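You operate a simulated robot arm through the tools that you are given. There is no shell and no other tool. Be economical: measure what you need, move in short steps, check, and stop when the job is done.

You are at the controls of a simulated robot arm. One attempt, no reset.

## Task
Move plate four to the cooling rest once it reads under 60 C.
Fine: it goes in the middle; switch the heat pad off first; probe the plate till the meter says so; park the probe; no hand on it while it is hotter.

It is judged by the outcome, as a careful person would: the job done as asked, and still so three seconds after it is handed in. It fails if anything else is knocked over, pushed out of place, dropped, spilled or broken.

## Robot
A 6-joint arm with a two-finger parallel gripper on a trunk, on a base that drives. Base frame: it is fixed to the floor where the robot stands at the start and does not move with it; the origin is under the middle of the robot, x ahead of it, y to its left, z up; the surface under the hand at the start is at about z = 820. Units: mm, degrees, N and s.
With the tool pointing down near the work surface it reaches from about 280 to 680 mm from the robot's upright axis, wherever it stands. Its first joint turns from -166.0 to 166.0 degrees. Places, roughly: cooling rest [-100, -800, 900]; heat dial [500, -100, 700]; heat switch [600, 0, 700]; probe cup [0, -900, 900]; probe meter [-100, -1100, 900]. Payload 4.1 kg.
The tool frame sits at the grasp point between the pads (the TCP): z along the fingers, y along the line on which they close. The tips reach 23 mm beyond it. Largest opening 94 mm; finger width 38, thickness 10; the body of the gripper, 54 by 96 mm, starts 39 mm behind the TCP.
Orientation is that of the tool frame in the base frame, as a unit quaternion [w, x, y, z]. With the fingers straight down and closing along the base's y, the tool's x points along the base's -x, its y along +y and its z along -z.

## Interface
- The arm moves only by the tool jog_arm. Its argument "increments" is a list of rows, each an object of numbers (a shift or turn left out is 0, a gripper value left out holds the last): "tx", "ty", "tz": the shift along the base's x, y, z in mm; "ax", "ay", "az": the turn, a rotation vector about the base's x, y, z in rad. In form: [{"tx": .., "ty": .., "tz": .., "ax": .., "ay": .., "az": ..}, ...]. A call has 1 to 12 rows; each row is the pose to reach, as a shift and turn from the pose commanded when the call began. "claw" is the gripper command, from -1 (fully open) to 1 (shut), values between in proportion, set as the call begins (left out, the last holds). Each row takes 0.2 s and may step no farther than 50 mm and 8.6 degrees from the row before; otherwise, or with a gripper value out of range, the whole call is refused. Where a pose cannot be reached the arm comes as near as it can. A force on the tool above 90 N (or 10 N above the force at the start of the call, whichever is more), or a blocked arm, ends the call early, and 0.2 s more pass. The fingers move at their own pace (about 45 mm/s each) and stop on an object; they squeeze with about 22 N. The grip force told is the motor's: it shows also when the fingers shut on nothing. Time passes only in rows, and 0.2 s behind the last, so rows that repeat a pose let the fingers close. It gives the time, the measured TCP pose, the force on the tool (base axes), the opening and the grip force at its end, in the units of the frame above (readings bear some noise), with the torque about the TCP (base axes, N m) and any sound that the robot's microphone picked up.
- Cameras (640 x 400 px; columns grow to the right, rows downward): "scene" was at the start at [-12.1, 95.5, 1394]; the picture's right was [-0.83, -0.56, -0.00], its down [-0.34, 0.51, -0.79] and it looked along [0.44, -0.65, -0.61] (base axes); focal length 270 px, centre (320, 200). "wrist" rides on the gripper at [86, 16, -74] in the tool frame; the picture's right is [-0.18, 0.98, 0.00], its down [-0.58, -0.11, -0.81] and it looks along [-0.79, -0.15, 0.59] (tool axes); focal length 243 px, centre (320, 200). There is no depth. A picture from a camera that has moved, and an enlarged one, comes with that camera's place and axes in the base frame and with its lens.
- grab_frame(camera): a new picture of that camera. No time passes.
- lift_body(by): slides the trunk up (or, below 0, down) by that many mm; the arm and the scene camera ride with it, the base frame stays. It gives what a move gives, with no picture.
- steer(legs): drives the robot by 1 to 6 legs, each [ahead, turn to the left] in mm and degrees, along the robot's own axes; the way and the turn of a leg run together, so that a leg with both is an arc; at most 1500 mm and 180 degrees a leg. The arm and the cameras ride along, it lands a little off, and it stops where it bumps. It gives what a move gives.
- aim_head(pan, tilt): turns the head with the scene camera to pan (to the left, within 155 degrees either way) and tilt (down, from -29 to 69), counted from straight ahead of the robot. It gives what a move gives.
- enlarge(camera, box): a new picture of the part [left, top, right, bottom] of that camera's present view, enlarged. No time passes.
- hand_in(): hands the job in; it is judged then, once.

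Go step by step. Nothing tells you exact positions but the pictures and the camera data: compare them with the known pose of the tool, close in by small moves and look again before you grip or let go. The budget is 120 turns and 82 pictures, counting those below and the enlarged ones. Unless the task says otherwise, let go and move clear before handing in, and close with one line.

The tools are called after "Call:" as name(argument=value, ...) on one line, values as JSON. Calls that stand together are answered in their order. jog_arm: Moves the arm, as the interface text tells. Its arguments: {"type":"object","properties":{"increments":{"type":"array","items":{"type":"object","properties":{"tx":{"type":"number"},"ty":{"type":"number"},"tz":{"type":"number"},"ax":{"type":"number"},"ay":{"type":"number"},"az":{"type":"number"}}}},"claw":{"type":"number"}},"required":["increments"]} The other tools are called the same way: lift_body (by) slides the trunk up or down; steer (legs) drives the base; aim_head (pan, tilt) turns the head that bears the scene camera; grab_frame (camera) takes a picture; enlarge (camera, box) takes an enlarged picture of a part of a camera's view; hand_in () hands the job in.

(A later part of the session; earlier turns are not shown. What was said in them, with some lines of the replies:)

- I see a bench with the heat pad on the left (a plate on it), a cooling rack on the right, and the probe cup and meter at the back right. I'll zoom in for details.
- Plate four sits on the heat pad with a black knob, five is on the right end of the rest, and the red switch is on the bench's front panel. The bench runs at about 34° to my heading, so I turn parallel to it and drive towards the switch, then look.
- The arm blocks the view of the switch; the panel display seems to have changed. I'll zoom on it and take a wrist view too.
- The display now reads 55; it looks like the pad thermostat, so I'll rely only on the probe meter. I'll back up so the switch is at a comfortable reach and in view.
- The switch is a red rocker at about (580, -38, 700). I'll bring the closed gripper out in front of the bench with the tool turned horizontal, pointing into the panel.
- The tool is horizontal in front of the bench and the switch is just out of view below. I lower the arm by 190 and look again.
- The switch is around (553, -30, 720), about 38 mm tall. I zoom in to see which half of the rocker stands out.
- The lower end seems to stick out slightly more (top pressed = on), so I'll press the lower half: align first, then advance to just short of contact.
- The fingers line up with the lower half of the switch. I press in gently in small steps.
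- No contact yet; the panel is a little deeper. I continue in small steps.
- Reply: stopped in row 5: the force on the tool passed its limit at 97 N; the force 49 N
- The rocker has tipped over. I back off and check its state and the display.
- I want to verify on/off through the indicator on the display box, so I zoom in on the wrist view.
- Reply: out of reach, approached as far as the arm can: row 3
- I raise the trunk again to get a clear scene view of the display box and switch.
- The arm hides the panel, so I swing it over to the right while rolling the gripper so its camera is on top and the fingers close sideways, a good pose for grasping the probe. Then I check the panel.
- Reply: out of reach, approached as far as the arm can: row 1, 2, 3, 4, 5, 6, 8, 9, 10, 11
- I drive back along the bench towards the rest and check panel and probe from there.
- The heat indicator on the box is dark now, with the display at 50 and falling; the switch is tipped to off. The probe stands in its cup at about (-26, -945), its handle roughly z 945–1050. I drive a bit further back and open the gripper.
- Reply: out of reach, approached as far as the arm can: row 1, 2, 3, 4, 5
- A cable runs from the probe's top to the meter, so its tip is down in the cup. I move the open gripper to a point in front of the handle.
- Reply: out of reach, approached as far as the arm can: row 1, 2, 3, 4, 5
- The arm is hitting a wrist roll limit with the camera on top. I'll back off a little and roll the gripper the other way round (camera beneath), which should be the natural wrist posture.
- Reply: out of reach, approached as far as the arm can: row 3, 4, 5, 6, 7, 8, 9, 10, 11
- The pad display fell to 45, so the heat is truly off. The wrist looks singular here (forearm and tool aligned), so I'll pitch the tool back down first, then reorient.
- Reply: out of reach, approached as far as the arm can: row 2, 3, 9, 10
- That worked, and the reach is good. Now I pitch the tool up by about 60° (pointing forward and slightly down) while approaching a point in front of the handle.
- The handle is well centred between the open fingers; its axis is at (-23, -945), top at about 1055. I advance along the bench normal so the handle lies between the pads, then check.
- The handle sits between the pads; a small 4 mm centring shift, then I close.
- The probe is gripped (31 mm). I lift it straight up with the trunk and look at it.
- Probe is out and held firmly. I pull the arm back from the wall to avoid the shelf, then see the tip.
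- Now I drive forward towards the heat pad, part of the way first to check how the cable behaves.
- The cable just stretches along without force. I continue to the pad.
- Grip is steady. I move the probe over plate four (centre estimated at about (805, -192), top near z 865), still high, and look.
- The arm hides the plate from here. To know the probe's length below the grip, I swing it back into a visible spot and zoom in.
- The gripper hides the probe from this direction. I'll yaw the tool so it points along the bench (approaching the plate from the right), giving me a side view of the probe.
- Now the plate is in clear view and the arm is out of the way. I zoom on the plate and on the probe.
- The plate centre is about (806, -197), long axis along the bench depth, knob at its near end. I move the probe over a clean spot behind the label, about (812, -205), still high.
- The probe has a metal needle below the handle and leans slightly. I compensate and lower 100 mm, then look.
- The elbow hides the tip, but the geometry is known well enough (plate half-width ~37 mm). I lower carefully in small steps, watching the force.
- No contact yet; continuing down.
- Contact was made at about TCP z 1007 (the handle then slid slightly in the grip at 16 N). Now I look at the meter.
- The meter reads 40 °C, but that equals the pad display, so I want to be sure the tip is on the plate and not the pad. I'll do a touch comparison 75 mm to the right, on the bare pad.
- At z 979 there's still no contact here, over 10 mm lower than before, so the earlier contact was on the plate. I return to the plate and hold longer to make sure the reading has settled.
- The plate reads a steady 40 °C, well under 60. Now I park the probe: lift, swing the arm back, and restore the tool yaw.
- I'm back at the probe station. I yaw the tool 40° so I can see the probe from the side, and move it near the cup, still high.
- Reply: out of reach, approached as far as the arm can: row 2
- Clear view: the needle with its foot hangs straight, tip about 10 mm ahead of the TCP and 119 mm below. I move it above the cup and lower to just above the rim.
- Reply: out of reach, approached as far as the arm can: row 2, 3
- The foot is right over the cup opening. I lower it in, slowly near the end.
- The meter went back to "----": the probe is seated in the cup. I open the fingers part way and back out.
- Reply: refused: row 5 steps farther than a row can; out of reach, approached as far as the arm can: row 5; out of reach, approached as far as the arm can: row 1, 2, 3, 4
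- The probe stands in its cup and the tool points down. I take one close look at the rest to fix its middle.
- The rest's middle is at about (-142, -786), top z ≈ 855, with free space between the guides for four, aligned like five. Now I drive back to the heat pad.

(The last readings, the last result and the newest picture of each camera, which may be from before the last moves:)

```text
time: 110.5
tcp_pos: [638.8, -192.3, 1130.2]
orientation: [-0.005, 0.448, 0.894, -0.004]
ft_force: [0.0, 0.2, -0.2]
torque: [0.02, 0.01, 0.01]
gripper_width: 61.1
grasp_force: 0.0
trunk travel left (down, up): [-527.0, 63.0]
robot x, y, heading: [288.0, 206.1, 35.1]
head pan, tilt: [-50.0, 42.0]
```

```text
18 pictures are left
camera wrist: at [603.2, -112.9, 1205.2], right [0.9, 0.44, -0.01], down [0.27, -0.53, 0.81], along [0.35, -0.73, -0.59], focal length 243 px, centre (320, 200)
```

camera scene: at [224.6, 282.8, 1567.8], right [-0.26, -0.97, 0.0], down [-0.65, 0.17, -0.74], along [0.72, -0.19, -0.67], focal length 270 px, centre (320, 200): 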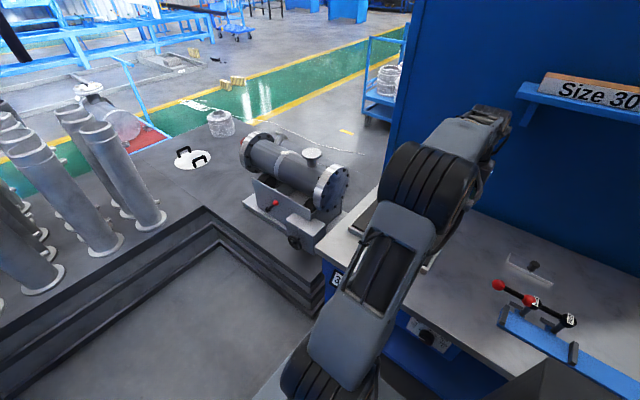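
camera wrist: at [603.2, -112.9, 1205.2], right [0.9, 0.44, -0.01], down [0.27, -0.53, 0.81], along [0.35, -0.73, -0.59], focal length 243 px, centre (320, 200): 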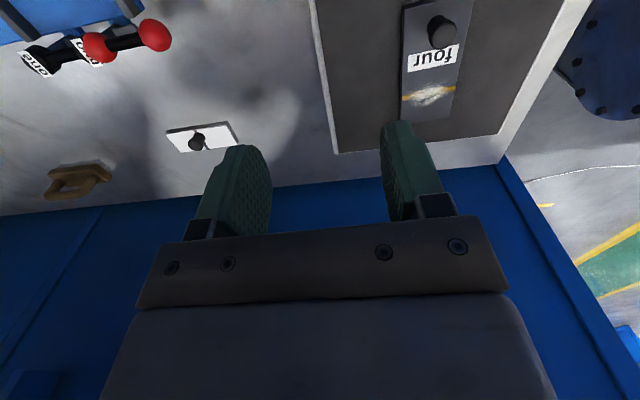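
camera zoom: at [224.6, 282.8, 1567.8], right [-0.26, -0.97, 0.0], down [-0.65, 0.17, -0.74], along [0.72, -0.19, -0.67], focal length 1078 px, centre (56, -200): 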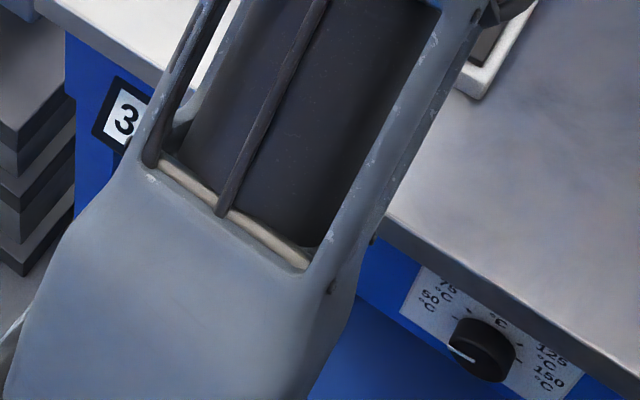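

The pad display is now in the 30s, below the dial's lowest mark, so the heat is off. I move above the knob at about (769, -153) and descend part way.

Call:
jog_arm(increments=[{"tx": 33, "ty": 9, "tz": -25}, {"tx": 66, "ty": 19, "tz": -55}, {"tx": 98, "ty": 29, "tz": -85}, {"tx": 130, "ty": 39, "tz": -115}, {"tx": 130, "ty": 39, "tz": -140}])

Call:
grab_frame(camera="wrist")

```text
time: 111.7
tcp_pos: [770.0, -153.8, 989.6]
orientation: [-0.005, 0.448, 0.894, -0.005]
ft_force: [0.4, 0.7, -0.5]
torque: [-0.02, -0.02, 0.03]
gripper_width: 61.4
grasp_force: 0.0
trunk travel left (down, up): [-527.0, 63.0]
robot x, y, heading: [288.3, 204.9, 35.1]
head pan, tilt: [-50.0, 42.0]
```

```text
17 pictures are left
camera wrist: at [735.2, -73.8, 1065.4], right [0.9, 0.44, -0.01], down [0.27, -0.53, 0.81], along [0.35, -0.73, -0.59], focal length 243 px, centre (320, 200)
```

wrist: 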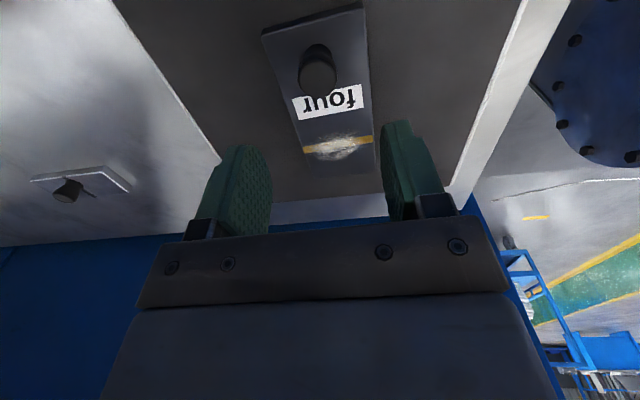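

The knob is centred between the fingers at about (768, -149), and plate and rest share the same orientation (axis -53°). I descend around the knob.

Call:
jog_arm(increments=[{"tx": -2, "ty": 4, "tz": -25}, {"tx": -2, "ty": 4, "tz": -50}, {"tx": -2, "ty": 4, "tz": -75}, {"tx": -2, "ty": 4, "tz": -83}])

Call:
grab_frame(camera="wrist")

```text
time: 112.7
tcp_pos: [769.0, -147.7, 905.8]
orientation: [-0.005, 0.448, 0.894, -0.005]
ft_force: [-0.4, -0.1, -0.1]
torque: [0.02, 0.02, 0.02]
gripper_width: 61.2
grasp_force: 0.0
trunk travel left (down, up): [-527.0, 63.0]
robot x, y, heading: [290.9, 204.5, 34.7]
head pan, tilt: [-50.0, 42.0]
```

```text
16 pictures are left
camera wrist: at [731.3, -69.0, 981.6], right [0.9, 0.44, -0.02], down [0.27, -0.53, 0.8], along [0.35, -0.73, -0.59], focal length 243 px, centre (320, 200)
```

wrist: 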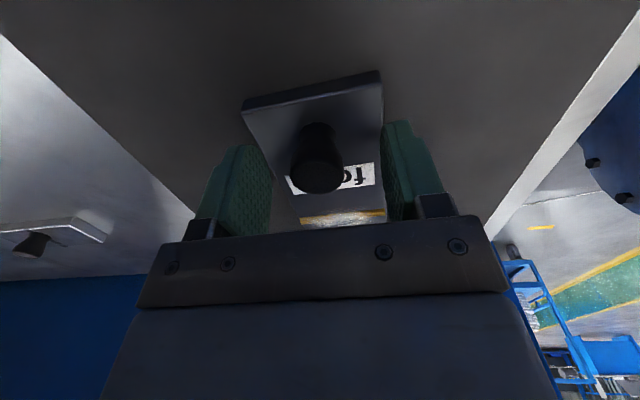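

Knob spans z ≈ 867–905. I go down 12 mm more and close on it.

Call:
jog_arm(increments=[{"tz": -6}, {"tz": -12}])

Call:
jog_arm(claw=1, increments=[{}, {}, {}, {}, {}])

```text
time: 113.3
tcp_pos: [768.0, -149.0, 894.6]
orientation: [-0.005, 0.448, 0.894, -0.005]
ft_force: [-1.8, 1.3, 4.5]
torque: [0.01, -0.15, 0.04]
gripper_width: 61.1
grasp_force: 0.1
trunk travel left (down, up): [-527.0, 63.0]
robot x, y, heading: [289.8, 205.9, 34.9]
head pan, tilt: [-50.0, 42.0]
```

```text
time: 114.5
tcp_pos: [767.6, -148.5, 896.3]
orientation: [-0.006, 0.449, 0.894, -0.005]
ft_force: [-9.0, -1.4, 8.6]
torque: [0.03, -0.67, -0.18]
gripper_width: 28.1
grasp_force: 22.1
trunk travel left (down, up): [-527.0, 63.0]
robot x, y, heading: [293.4, 202.2, 34.7]
head pan, tilt: [-50.0, 42.0]
```

Knob gripped (28 mm). I lift slightly to check the plate comes along level.

Call:
jog_arm(increments=[{"tz": 5}, {"tz": 15}, {"tz": 40}, {"tz": 80}, {"tz": 120}])

Call:
grab_frame(camera="wrist")

```text
time: 115.7
tcp_pos: [769.4, -148.9, 1016.8]
orientation: [-0.005, 0.449, 0.894, -0.006]
ft_force: [-0.6, -0.1, -0.5]
torque: [-0.02, -0.01, 0.0]
gripper_width: 0.3
grasp_force: 21.8
trunk travel left (down, up): [-527.0, 63.0]
robot x, y, heading: [292.0, 203.1, 34.6]
head pan, tilt: [-50.0, 42.0]
```

```text
15 pictures are left
camera wrist: at [732.2, -69.0, 1092.2], right [0.9, 0.44, -0.01], down [0.27, -0.53, 0.81], along [0.35, -0.73, -0.59], focal length 243 px, centre (320, 200)
```

wrist: 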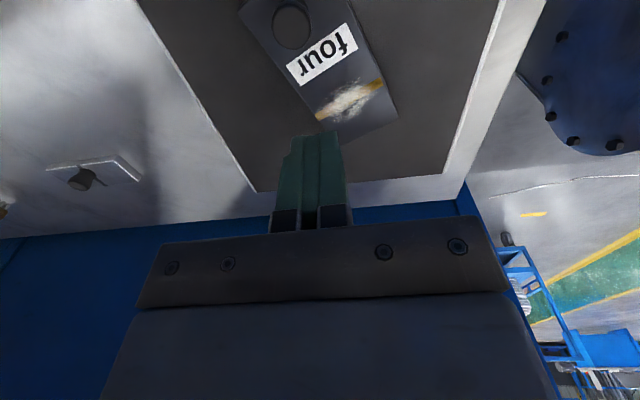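

The knob slipped out as I lifted and the plate turned a bit on the pad; it is still lying flat on it. I open up and move back and up for a good look.

Call:
jog_arm(claw=-1, increments=[{"tx": -18, "ty": 24, "tz": 30}, {"tx": -36, "ty": 48, "tz": 60}, {"tx": -54, "ty": 72, "tz": 90}, {"tx": -66, "ty": 88, "tz": 100}, {"tx": -66, "ty": 88, "tz": 100}])

Call:
grab_frame(camera="wrist")

```text
time: 116.9
tcp_pos: [700.6, -59.9, 1113.7]
orientation: [-0.005, 0.448, 0.894, -0.006]
ft_force: [0.5, 0.6, 0.0]
torque: [0.02, 0.03, -0.05]
gripper_width: 94.0
grasp_force: 0.1
trunk travel left (down, up): [-527.0, 63.0]
robot x, y, heading: [287.3, 198.2, 35.0]
head pan, tilt: [-50.0, 42.0]
```

```text
14 pictures are left
camera wrist: at [664.6, 19.4, 1189.2], right [0.9, 0.44, -0.02], down [0.27, -0.53, 0.81], along [0.35, -0.73, -0.59], focal length 243 px, centre (320, 200)
```

wrist: 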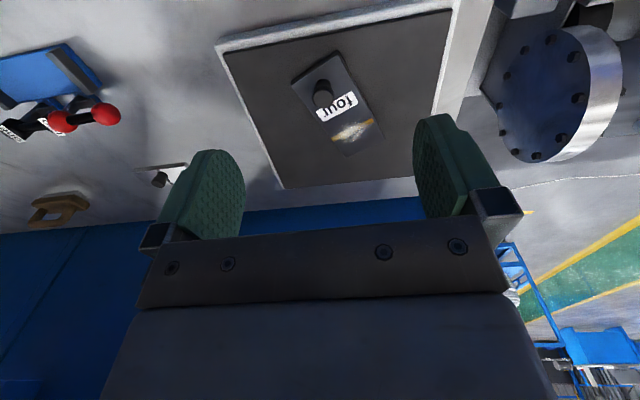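

Call:
enlarge(camera="wrist", box=[256, 30, 416, 170])

```text
2.86 times, centred on (336, 100) of wrist
camera zoom: at [664.6, 19.4, 1189.2], right [0.9, 0.44, -0.02], down [0.27, -0.53, 0.81], along [0.35, -0.73, -0.59], focal length 693 px, centre (274, 486)
```

zoom: 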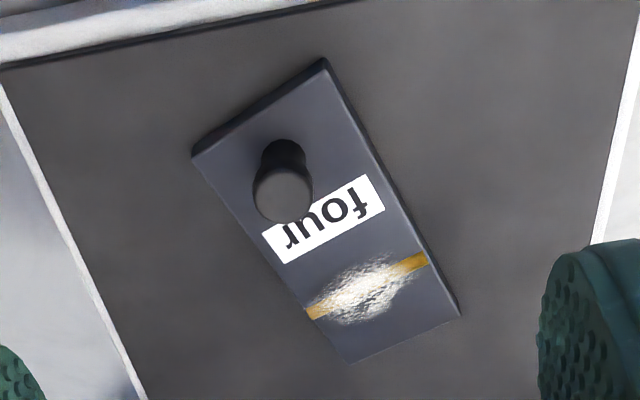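

Plate four now lies with its axis at -31°, centre about (790, -165). Gripping the end knob let it swing and slip, so I'll hold the plate across its 72 mm width, close to its centre of mass. I rotate the tool 22° and hover above.

Call:
jog_arm(increments=[{"tx": 22, "ty": -26, "tz": -28, "az": 0.097}, {"tx": 43, "ty": -52, "tz": -56, "az": 0.194}, {"tx": 65, "ty": -78, "tz": -84, "az": 0.29}, {"tx": 87, "ty": -104, "tz": -112, "az": 0.387}, {"tx": 87, "ty": -104, "tz": -140, "az": 0.387}])

Call:
grab_frame(camera="wrist")

```text
time: 118.1
tcp_pos: [788.3, -165.9, 974.3]
orientation: [-0.004, 0.268, 0.963, -0.006]
ft_force: [0.4, -0.3, 0.3]
torque: [-0.02, 0.02, 0.0]
gripper_width: 94.1
grasp_force: 0.0
trunk travel left (down, up): [-527.0, 63.0]
robot x, y, heading: [287.1, 201.4, 34.9]
head pan, tilt: [-50.0, 42.0]
```

```text
12 pictures are left
camera wrist: at [725.2, -106.6, 1050.5], right [0.67, 0.75, -0.01], down [0.45, -0.39, 0.81], along [0.6, -0.54, -0.59], focal length 243 px, centre (320, 200)
```

wrist: 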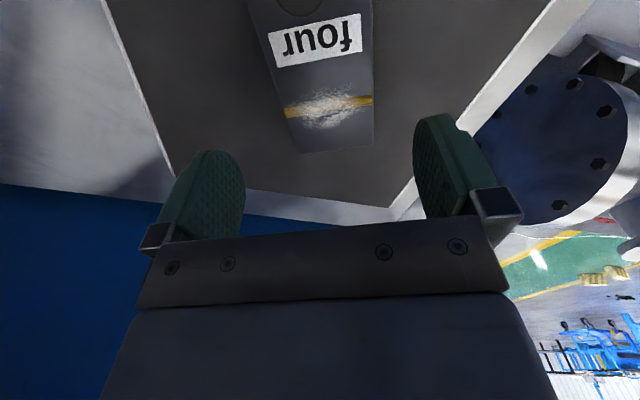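

Alignment is within 2 mm: plate midline between the fingers and nearly parallel. I descend so the fingertips straddle the plate.

Call:
jog_arm(increments=[{"tx": 1, "ty": 1.5, "tz": -30}, {"tx": 1, "ty": 1.5, "tz": -60}, {"tx": 1, "ty": 1.5, "tz": -80}, {"tx": 1, "ty": 1.5, "tz": -90}])

Call:
jog_arm(increments=[{"tz": -3}, {"tz": -6}, {"tz": -8}])

Call:
grab_frame(camera="wrist")

```text
time: 119.1
tcp_pos: [788.1, -164.2, 885.2]
orientation: [-0.003, 0.269, 0.963, -0.007]
ft_force: [-0.2, -0.1, 0.8]
torque: [0.0, 0.0, -0.01]
gripper_width: 94.2
grasp_force: 0.0
trunk travel left (down, up): [-527.0, 63.0]
robot x, y, heading: [290.3, 203.6, 34.8]
head pan, tilt: [-50.0, 42.0]
```

```text
time: 119.9
tcp_pos: [789.6, -164.4, 878.8]
orientation: [-0.002, 0.269, 0.963, -0.007]
ft_force: [-3.6, 1.5, 8.7]
torque: [0.42, -0.33, 0.2]
gripper_width: 93.6
grasp_force: 0.0
trunk travel left (down, up): [-527.0, 63.0]
robot x, y, heading: [285.3, 204.4, 34.8]
head pan, tilt: [-50.0, 42.0]
```

```text
11 pictures are left
camera wrist: at [725.2, -104.2, 954.3], right [0.67, 0.75, -0.01], down [0.45, -0.39, 0.81], along [0.6, -0.54, -0.59], focal length 243 px, centre (320, 200)
```

wrist: 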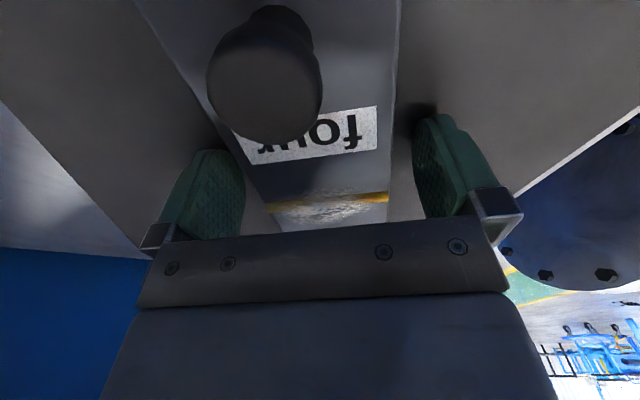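

The right fingertip just touches the pad; the plate sits about 5 mm to the left of centre. I raise 2 mm, shift 5 mm, and close.

Call:
jog_arm(increments=[{"tz": 3}, {"tx": -2.6, "ty": -4.3, "tz": 3}, {"tx": -2.6, "ty": -4.3, "tz": 1}])

Call:
jog_arm(claw=1, increments=[{}, {}, {}, {}, {}])

Call:
jog_arm(increments=[{"tz": 3}, {"tz": 7}, {"tz": 12}, {"tz": 18}, {"tz": 24}, {"tz": 30}, {"tz": 30}])

Call:
grab_frame(camera="wrist")

```text
time: 120.7
tcp_pos: [787.7, -167.1, 879.1]
orientation: [-0.003, 0.269, 0.963, -0.006]
ft_force: [-2.1, 0.9, 4.6]
torque: [0.26, -0.23, 0.15]
gripper_width: 93.8
grasp_force: 0.0
trunk travel left (down, up): [-527.0, 63.0]
robot x, y, heading: [286.7, 198.6, 34.7]
head pan, tilt: [-50.0, 42.0]
```

```text
time: 121.9
tcp_pos: [788.0, -167.3, 877.7]
orientation: [-0.004, 0.268, 0.963, -0.007]
ft_force: [8.3, 7.0, 9.4]
torque: [0.89, -0.72, -0.07]
gripper_width: 75.1
grasp_force: 21.8
trunk travel left (down, up): [-527.0, 63.0]
robot x, y, heading: [290.8, 200.0, 35.0]
head pan, tilt: [-50.0, 42.0]
```

```text
time: 123.5
tcp_pos: [788.7, -167.6, 906.9]
orientation: [-0.006, 0.268, 0.963, -0.006]
ft_force: [0.2, -0.5, -13.3]
torque: [-0.04, -0.12, 0.01]
gripper_width: 74.6
grasp_force: 21.8
trunk travel left (down, up): [-527.0, 63.0]
robot x, y, heading: [290.7, 199.4, 34.8]
head pan, tilt: [-50.0, 42.0]
```

```text
10 pictures are left
camera wrist: at [724.5, -108.7, 981.9], right [0.67, 0.75, -0.02], down [0.45, -0.39, 0.8], along [0.59, -0.54, -0.59], focal length 243 px, centre (320, 200)
```

wrist: 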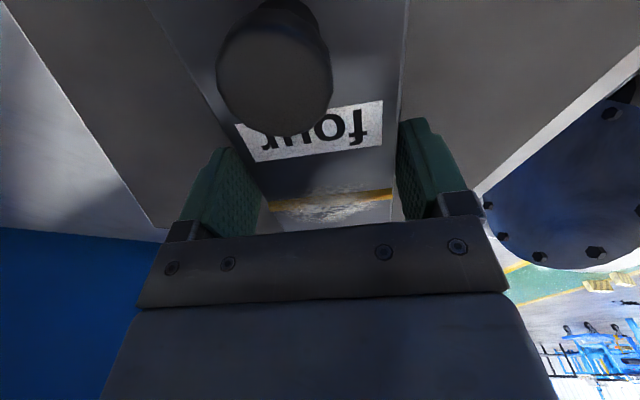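

The plate is lifted, weighing 13 N and held level near its centre of mass. I raise it gently and turn it back in line with the rest.

Call:
jog_arm(increments=[{"tz": 6, "az": -0.02}, {"tz": 15, "az": -0.05}, {"tz": 26, "az": -0.09}, {"tz": 38, "az": -0.13}, {"tz": 50, "az": -0.17}, {"tz": 62, "az": -0.21}, {"tz": 74, "az": -0.25}, {"tz": 86, "az": -0.29}, {"tz": 97, "az": -0.33}, {"tz": 106, "az": -0.36}, {"tz": 112, "az": -0.38}, {"tz": 115, "az": -0.387}])

Call:
grab_frame(camera="wrist")

```text
time: 126.1
tcp_pos: [787.0, -167.6, 1021.9]
orientation: [-0.005, 0.449, 0.894, -0.006]
ft_force: [-0.2, 0.8, -12.3]
torque: [-0.05, -0.06, -0.01]
gripper_width: 75.0
grasp_force: 21.9
trunk travel left (down, up): [-527.0, 63.0]
robot x, y, heading: [287.6, 202.4, 34.9]
head pan, tilt: [-50.0, 42.0]
```

```text
9 pictures are left
camera wrist: at [751.2, -89.4, 1097.5], right [0.9, 0.44, -0.02], down [0.27, -0.53, 0.8], along [0.35, -0.73, -0.59], focal length 243 px, centre (320, 200)
```

wrist: 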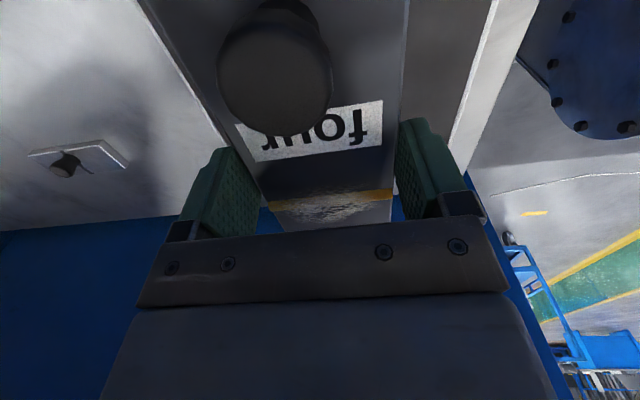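

No slip at all. I drive back along the bench to the rest.

Call:
steer(legs=[[-415, 0], [-415, 0]])

Call:
aim_head(pan=-95, tilt=38)

Call:
grab_frame(camera="scene")

```text
time: 130.9
tcp_pos: [104.9, -647.9, 1021.4]
orientation: [-0.005, 0.444, 0.896, -0.006]
ft_force: [0.0, -0.5, -12.4]
torque: [-0.05, -0.1, 0.0]
gripper_width: 74.8
grasp_force: 21.7
trunk travel left (down, up): [-527.0, 63.0]
robot x, y, heading: [-396.7, -278.1, 35.7]
head pan, tilt: [-50.0, 42.0]
```

```text
time: 132.0
tcp_pos: [104.3, -646.8, 1020.6]
orientation: [-0.005, 0.444, 0.896, -0.005]
ft_force: [-0.5, -0.6, -12.8]
torque: [-0.07, -0.05, 0.01]
gripper_width: 74.9
grasp_force: 21.9
trunk travel left (down, up): [-527.0, 63.0]
robot x, y, heading: [-397.7, -281.1, 35.3]
head pan, tilt: [-95.0, 38.0]
```

```text
8 pictures are left
camera scene: at [-498.1, -255.8, 1573.8], right [-0.86, -0.51, 0.0], down [-0.31, 0.53, -0.79], along [0.4, -0.68, -0.62], focal length 270 px, centre (320, 200)
```

scene: 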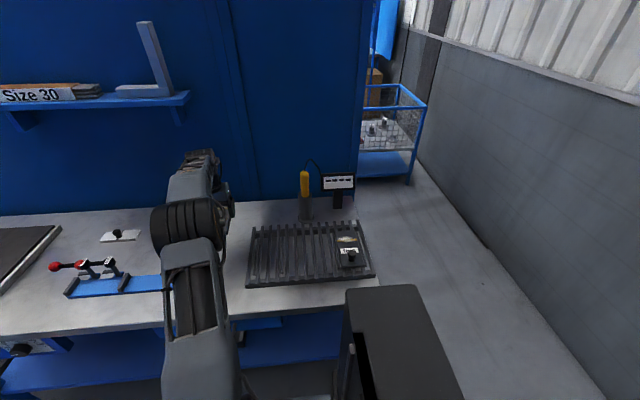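

Plate still held steady. I move it slowly over the middle of the rest.

Call:
jog_arm(increments=[{"tx": -10, "ty": -6}, {"tx": -30, "ty": -16}, {"tx": -54, "ty": -29}, {"tx": -80, "ty": -43}, {"tx": -106, "ty": -57}, {"tx": -132, "ty": -71}, {"tx": -158, "ty": -86}, {"tx": -184, "ty": -100}, {"tx": -208, "ty": -113}, {"tx": -229, "ty": -124}, {"tx": -243, "ty": -132}, {"tx": -249, "ty": -135}])

Call:
jog_arm(increments=[{"tz": -6}, {"tz": -16}, {"tz": -28}, {"tz": -40}, {"tz": -52}, {"tz": -64}, {"tz": -76}, {"tz": -86}, {"tz": -92}, {"tz": -95}])

Call:
grab_frame(camera="scene")

Call:
grab_frame(camera="wrist")

```text
time: 134.6
tcp_pos: [-143.7, -783.7, 1021.9]
orientation: [-0.006, 0.444, 0.896, -0.004]
ft_force: [0.2, -0.2, -13.6]
torque: [-0.09, -0.04, 0.03]
gripper_width: 75.0
grasp_force: 22.1
trunk travel left (down, up): [-527.0, 63.0]
robot x, y, heading: [-398.8, -282.7, 35.5]
head pan, tilt: [-95.0, 38.0]
```

```text
time: 136.8
tcp_pos: [-144.8, -784.2, 926.1]
orientation: [-0.005, 0.444, 0.896, -0.005]
ft_force: [0.5, 0.6, -12.5]
torque: [-0.07, -0.07, 0.01]
gripper_width: 74.9
grasp_force: 22.0
trunk travel left (down, up): [-527.0, 63.0]
robot x, y, heading: [-395.9, -282.0, 35.5]
head pan, tilt: [-95.0, 38.0]
```

```text
7 pictures are left
camera scene: at [-498.7, -256.2, 1573.8], right [-0.86, -0.51, 0.0], down [-0.31, 0.53, -0.79], along [0.4, -0.68, -0.62], focal length 270 px, centre (320, 200)
```

scene: 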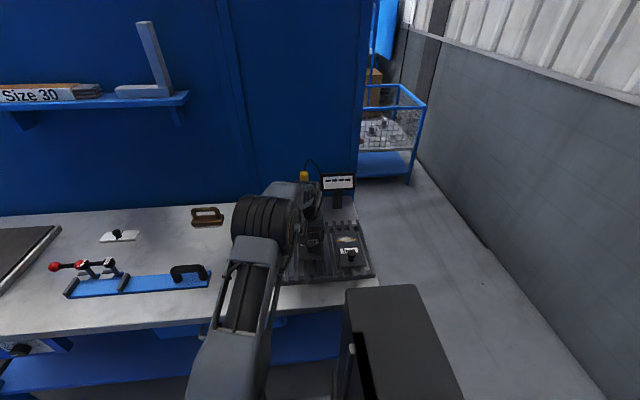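

```text
6 pictures are left
camera wrist: at [-181.2, -703.5, 1002.0], right [0.89, 0.45, -0.02], down [0.28, -0.53, 0.8], along [0.35, -0.72, -0.59], focal length 243 px, centre (320, 200)
```

wrist: 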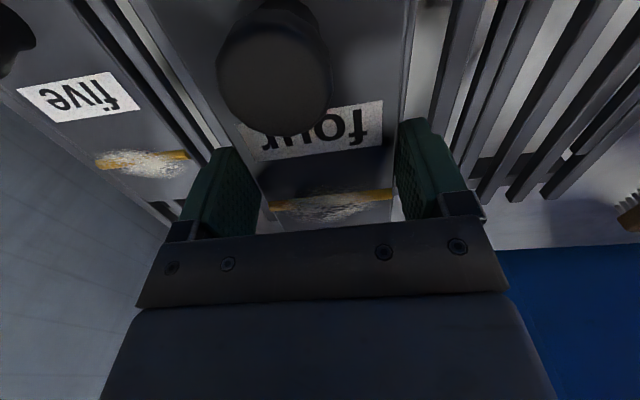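

Four hangs parallel to five, centred in the middle slot between the guides. I lower it slowly until it touches the slats.

Call:
jog_arm(increments=[{"tz": -6}, {"tz": -14}, {"tz": -22}, {"tz": -29}, {"tz": -34}, {"tz": -37}])

Call:
jog_arm(increments=[{"tz": -2}, {"tz": -4}, {"tz": -4}])

Call:
jog_arm(increments=[{"tz": -2}, {"tz": -4}, {"tz": -4}])

```text
time: 138.2
tcp_pos: [-144.0, -782.6, 889.2]
orientation: [-0.005, 0.444, 0.896, -0.005]
ft_force: [0.8, -0.8, -12.3]
torque: [-0.03, -0.04, 0.0]
gripper_width: 74.9
grasp_force: 21.8
trunk travel left (down, up): [-527.0, 63.0]
robot x, y, heading: [-398.0, -284.1, 35.5]
head pan, tilt: [-95.0, 38.0]
```

```text
time: 139.0
tcp_pos: [-144.1, -782.1, 885.7]
orientation: [-0.005, 0.444, 0.896, -0.005]
ft_force: [0.5, 0.9, -12.0]
torque: [0.05, -0.03, -0.03]
gripper_width: 74.4
grasp_force: 22.2
trunk travel left (down, up): [-527.0, 63.0]
robot x, y, heading: [-394.0, -280.3, 35.6]
head pan, tilt: [-95.0, 38.0]
```

```text
time: 139.8
tcp_pos: [-144.2, -783.5, 884.5]
orientation: [-0.003, 0.443, 0.896, -0.006]
ft_force: [-1.0, -1.3, 10.8]
torque: [0.53, -0.06, 0.09]
gripper_width: 75.0
grasp_force: 22.4
trunk travel left (down, up): [-527.0, 63.0]
robot x, y, heading: [-396.7, -280.8, 35.4]
head pan, tilt: [-95.0, 38.0]
```

The plate rests on the slats. I open and rise straight up.

Call:
jog_arm(claw=-1, increments=[{"tz": 1}, {"tz": 1}, {"tz": 1}, {"tz": 1}])

Call:
jog_arm(increments=[{"tz": 10}, {"tz": 30}, {"tz": 65}, {"tz": 105}, {"tz": 150}, {"tx": -20, "ty": 27, "tz": 190}, {"tx": -45, "ty": 60, "tz": 215}])

Call:
grab_frame(camera="wrist")

```text
time: 140.8
tcp_pos: [-145.1, -783.0, 882.8]
orientation: [-0.004, 0.444, 0.896, -0.006]
ft_force: [-5.9, -6.0, 10.4]
torque: [0.04, -0.42, -0.23]
gripper_width: 90.2
grasp_force: 0.2
trunk travel left (down, up): [-527.0, 63.0]
robot x, y, heading: [-397.0, -279.8, 35.5]
head pan, tilt: [-95.0, 38.0]
```

```text
refused: row 6 steps farther than a row can; nothing moved
```

```text
5 pictures are left
camera wrist: at [-182.2, -703.2, 959.3], right [0.89, 0.45, -0.01], down [0.28, -0.52, 0.81], along [0.35, -0.72, -0.59], focal length 243 px, centre (320, 200)
```

wrist: 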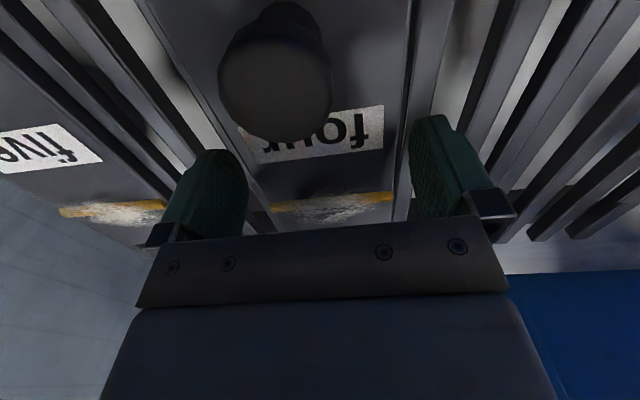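

The right finger touches something sideways lightly; I rise straight up carefully.

Call:
jog_arm(increments=[{"tz": 3}, {"tz": 8}, {"tz": 16}, {"tz": 35}, {"tz": 65}, {"tz": 105}, {"tz": 150}, {"tz": 190}])

Call:
jog_arm(increments=[{"tx": -20, "ty": 27}, {"tx": -45, "ty": 60}])

Call:
grab_frame(camera="wrist")

```text
time: 142.6
tcp_pos: [-145.4, -782.6, 1072.4]
orientation: [-0.005, 0.445, 0.896, -0.005]
ft_force: [0.4, -1.2, -0.5]
torque: [0.01, -0.01, 0.01]
gripper_width: 93.8
grasp_force: 0.1
trunk travel left (down, up): [-527.0, 63.0]
robot x, y, heading: [-399.1, -281.0, 35.5]
head pan, tilt: [-95.0, 38.0]
```

```text
time: 143.2
tcp_pos: [-191.1, -721.1, 1073.8]
orientation: [-0.004, 0.444, 0.896, -0.006]
ft_force: [0.0, -0.6, 0.0]
torque: [-0.01, 0.01, 0.01]
gripper_width: 94.1
grasp_force: 0.0
trunk travel left (down, up): [-527.0, 63.0]
robot x, y, heading: [-397.9, -281.1, 35.6]
head pan, tilt: [-95.0, 38.0]
```

```text
4 pictures are left
camera wrist: at [-227.1, -642.6, 1149.6], right [0.89, 0.45, -0.02], down [0.28, -0.52, 0.81], along [0.35, -0.72, -0.59], focal length 243 px, centre (320, 200)
```

wrist: 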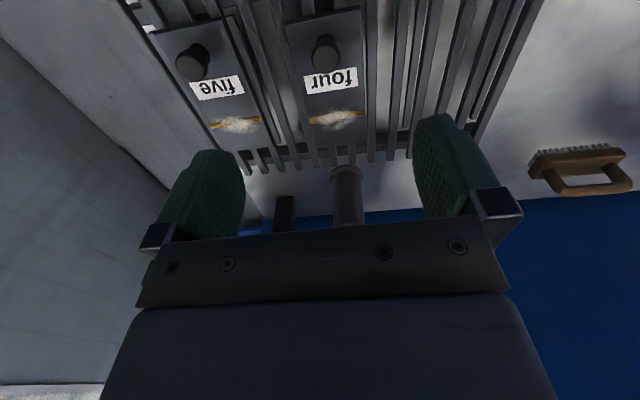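

Four is standing next to the middle guides. I move the arm aside and check its centring with the scene camera.

Call:
jog_arm(increments=[{"tx": 35, "ty": 12, "tz": 15}, {"tx": 70, "ty": 25, "tz": 30}, {"tx": 105, "ty": 38, "tz": 45}, {"tx": 145, "ty": 50, "tz": 55}, {"tx": 180, "ty": 75, "tz": 55}])

Call:
aim_head(pan=-95, tilt=32)

Call:
enlarge(camera="scene", box=[226, 230, 386, 330])

```text
time: 144.4
tcp_pos: [-10.1, -645.0, 1126.1]
orientation: [-0.005, 0.445, 0.896, -0.006]
ft_force: [0.4, 0.0, -0.4]
torque: [0.02, -0.02, -0.01]
gripper_width: 93.9
grasp_force: 0.1
trunk travel left (down, up): [-527.0, 63.0]
robot x, y, heading: [-399.1, -283.0, 35.9]
head pan, tilt: [-95.0, 38.0]
```

```text
time: 145.1
tcp_pos: [-8.9, -645.0, 1125.5]
orientation: [-0.006, 0.445, 0.896, -0.005]
ft_force: [0.4, -1.3, -1.0]
torque: [-0.01, 0.03, -0.01]
gripper_width: 94.1
grasp_force: 0.1
trunk travel left (down, up): [-527.0, 63.0]
robot x, y, heading: [-395.5, -281.3, 35.7]
head pan, tilt: [-95.0, 32.0]
```

```text
4.00 times, centred on (306, 280) of scene
camera zoom: at [-497.5, -257.8, 1582.9], right [-0.86, -0.51, 0.0], down [-0.27, 0.46, -0.85], along [0.43, -0.73, -0.53], focal length 1078 px, centre (376, -120)
```

zoom: 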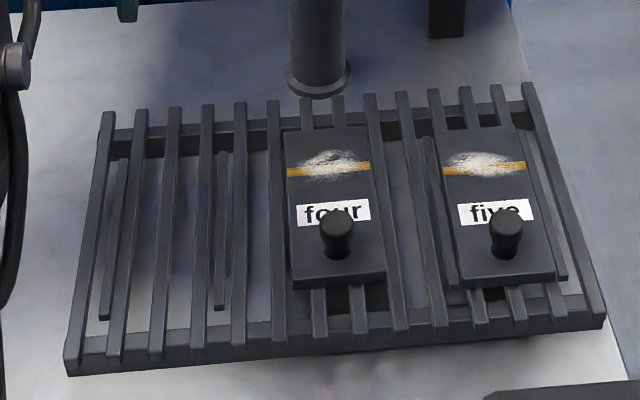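

Plate four sits flat in the exact middle of the rest, five is untouched, the probe is in its cup, the heat is off and the gripper is clear. I hand in.

Call:
hand_in()

```text
The job is handed in.
```

Plate four now sits in the middle of the cooling rest. I switched the heat pad off first and only gripped the plate after the probe meter held a steady 40 °C. The probe is back in its cup. On the first lift, by the knob, the plate slipped and turned slightly on the pad, so I moved it holding its sides instead.
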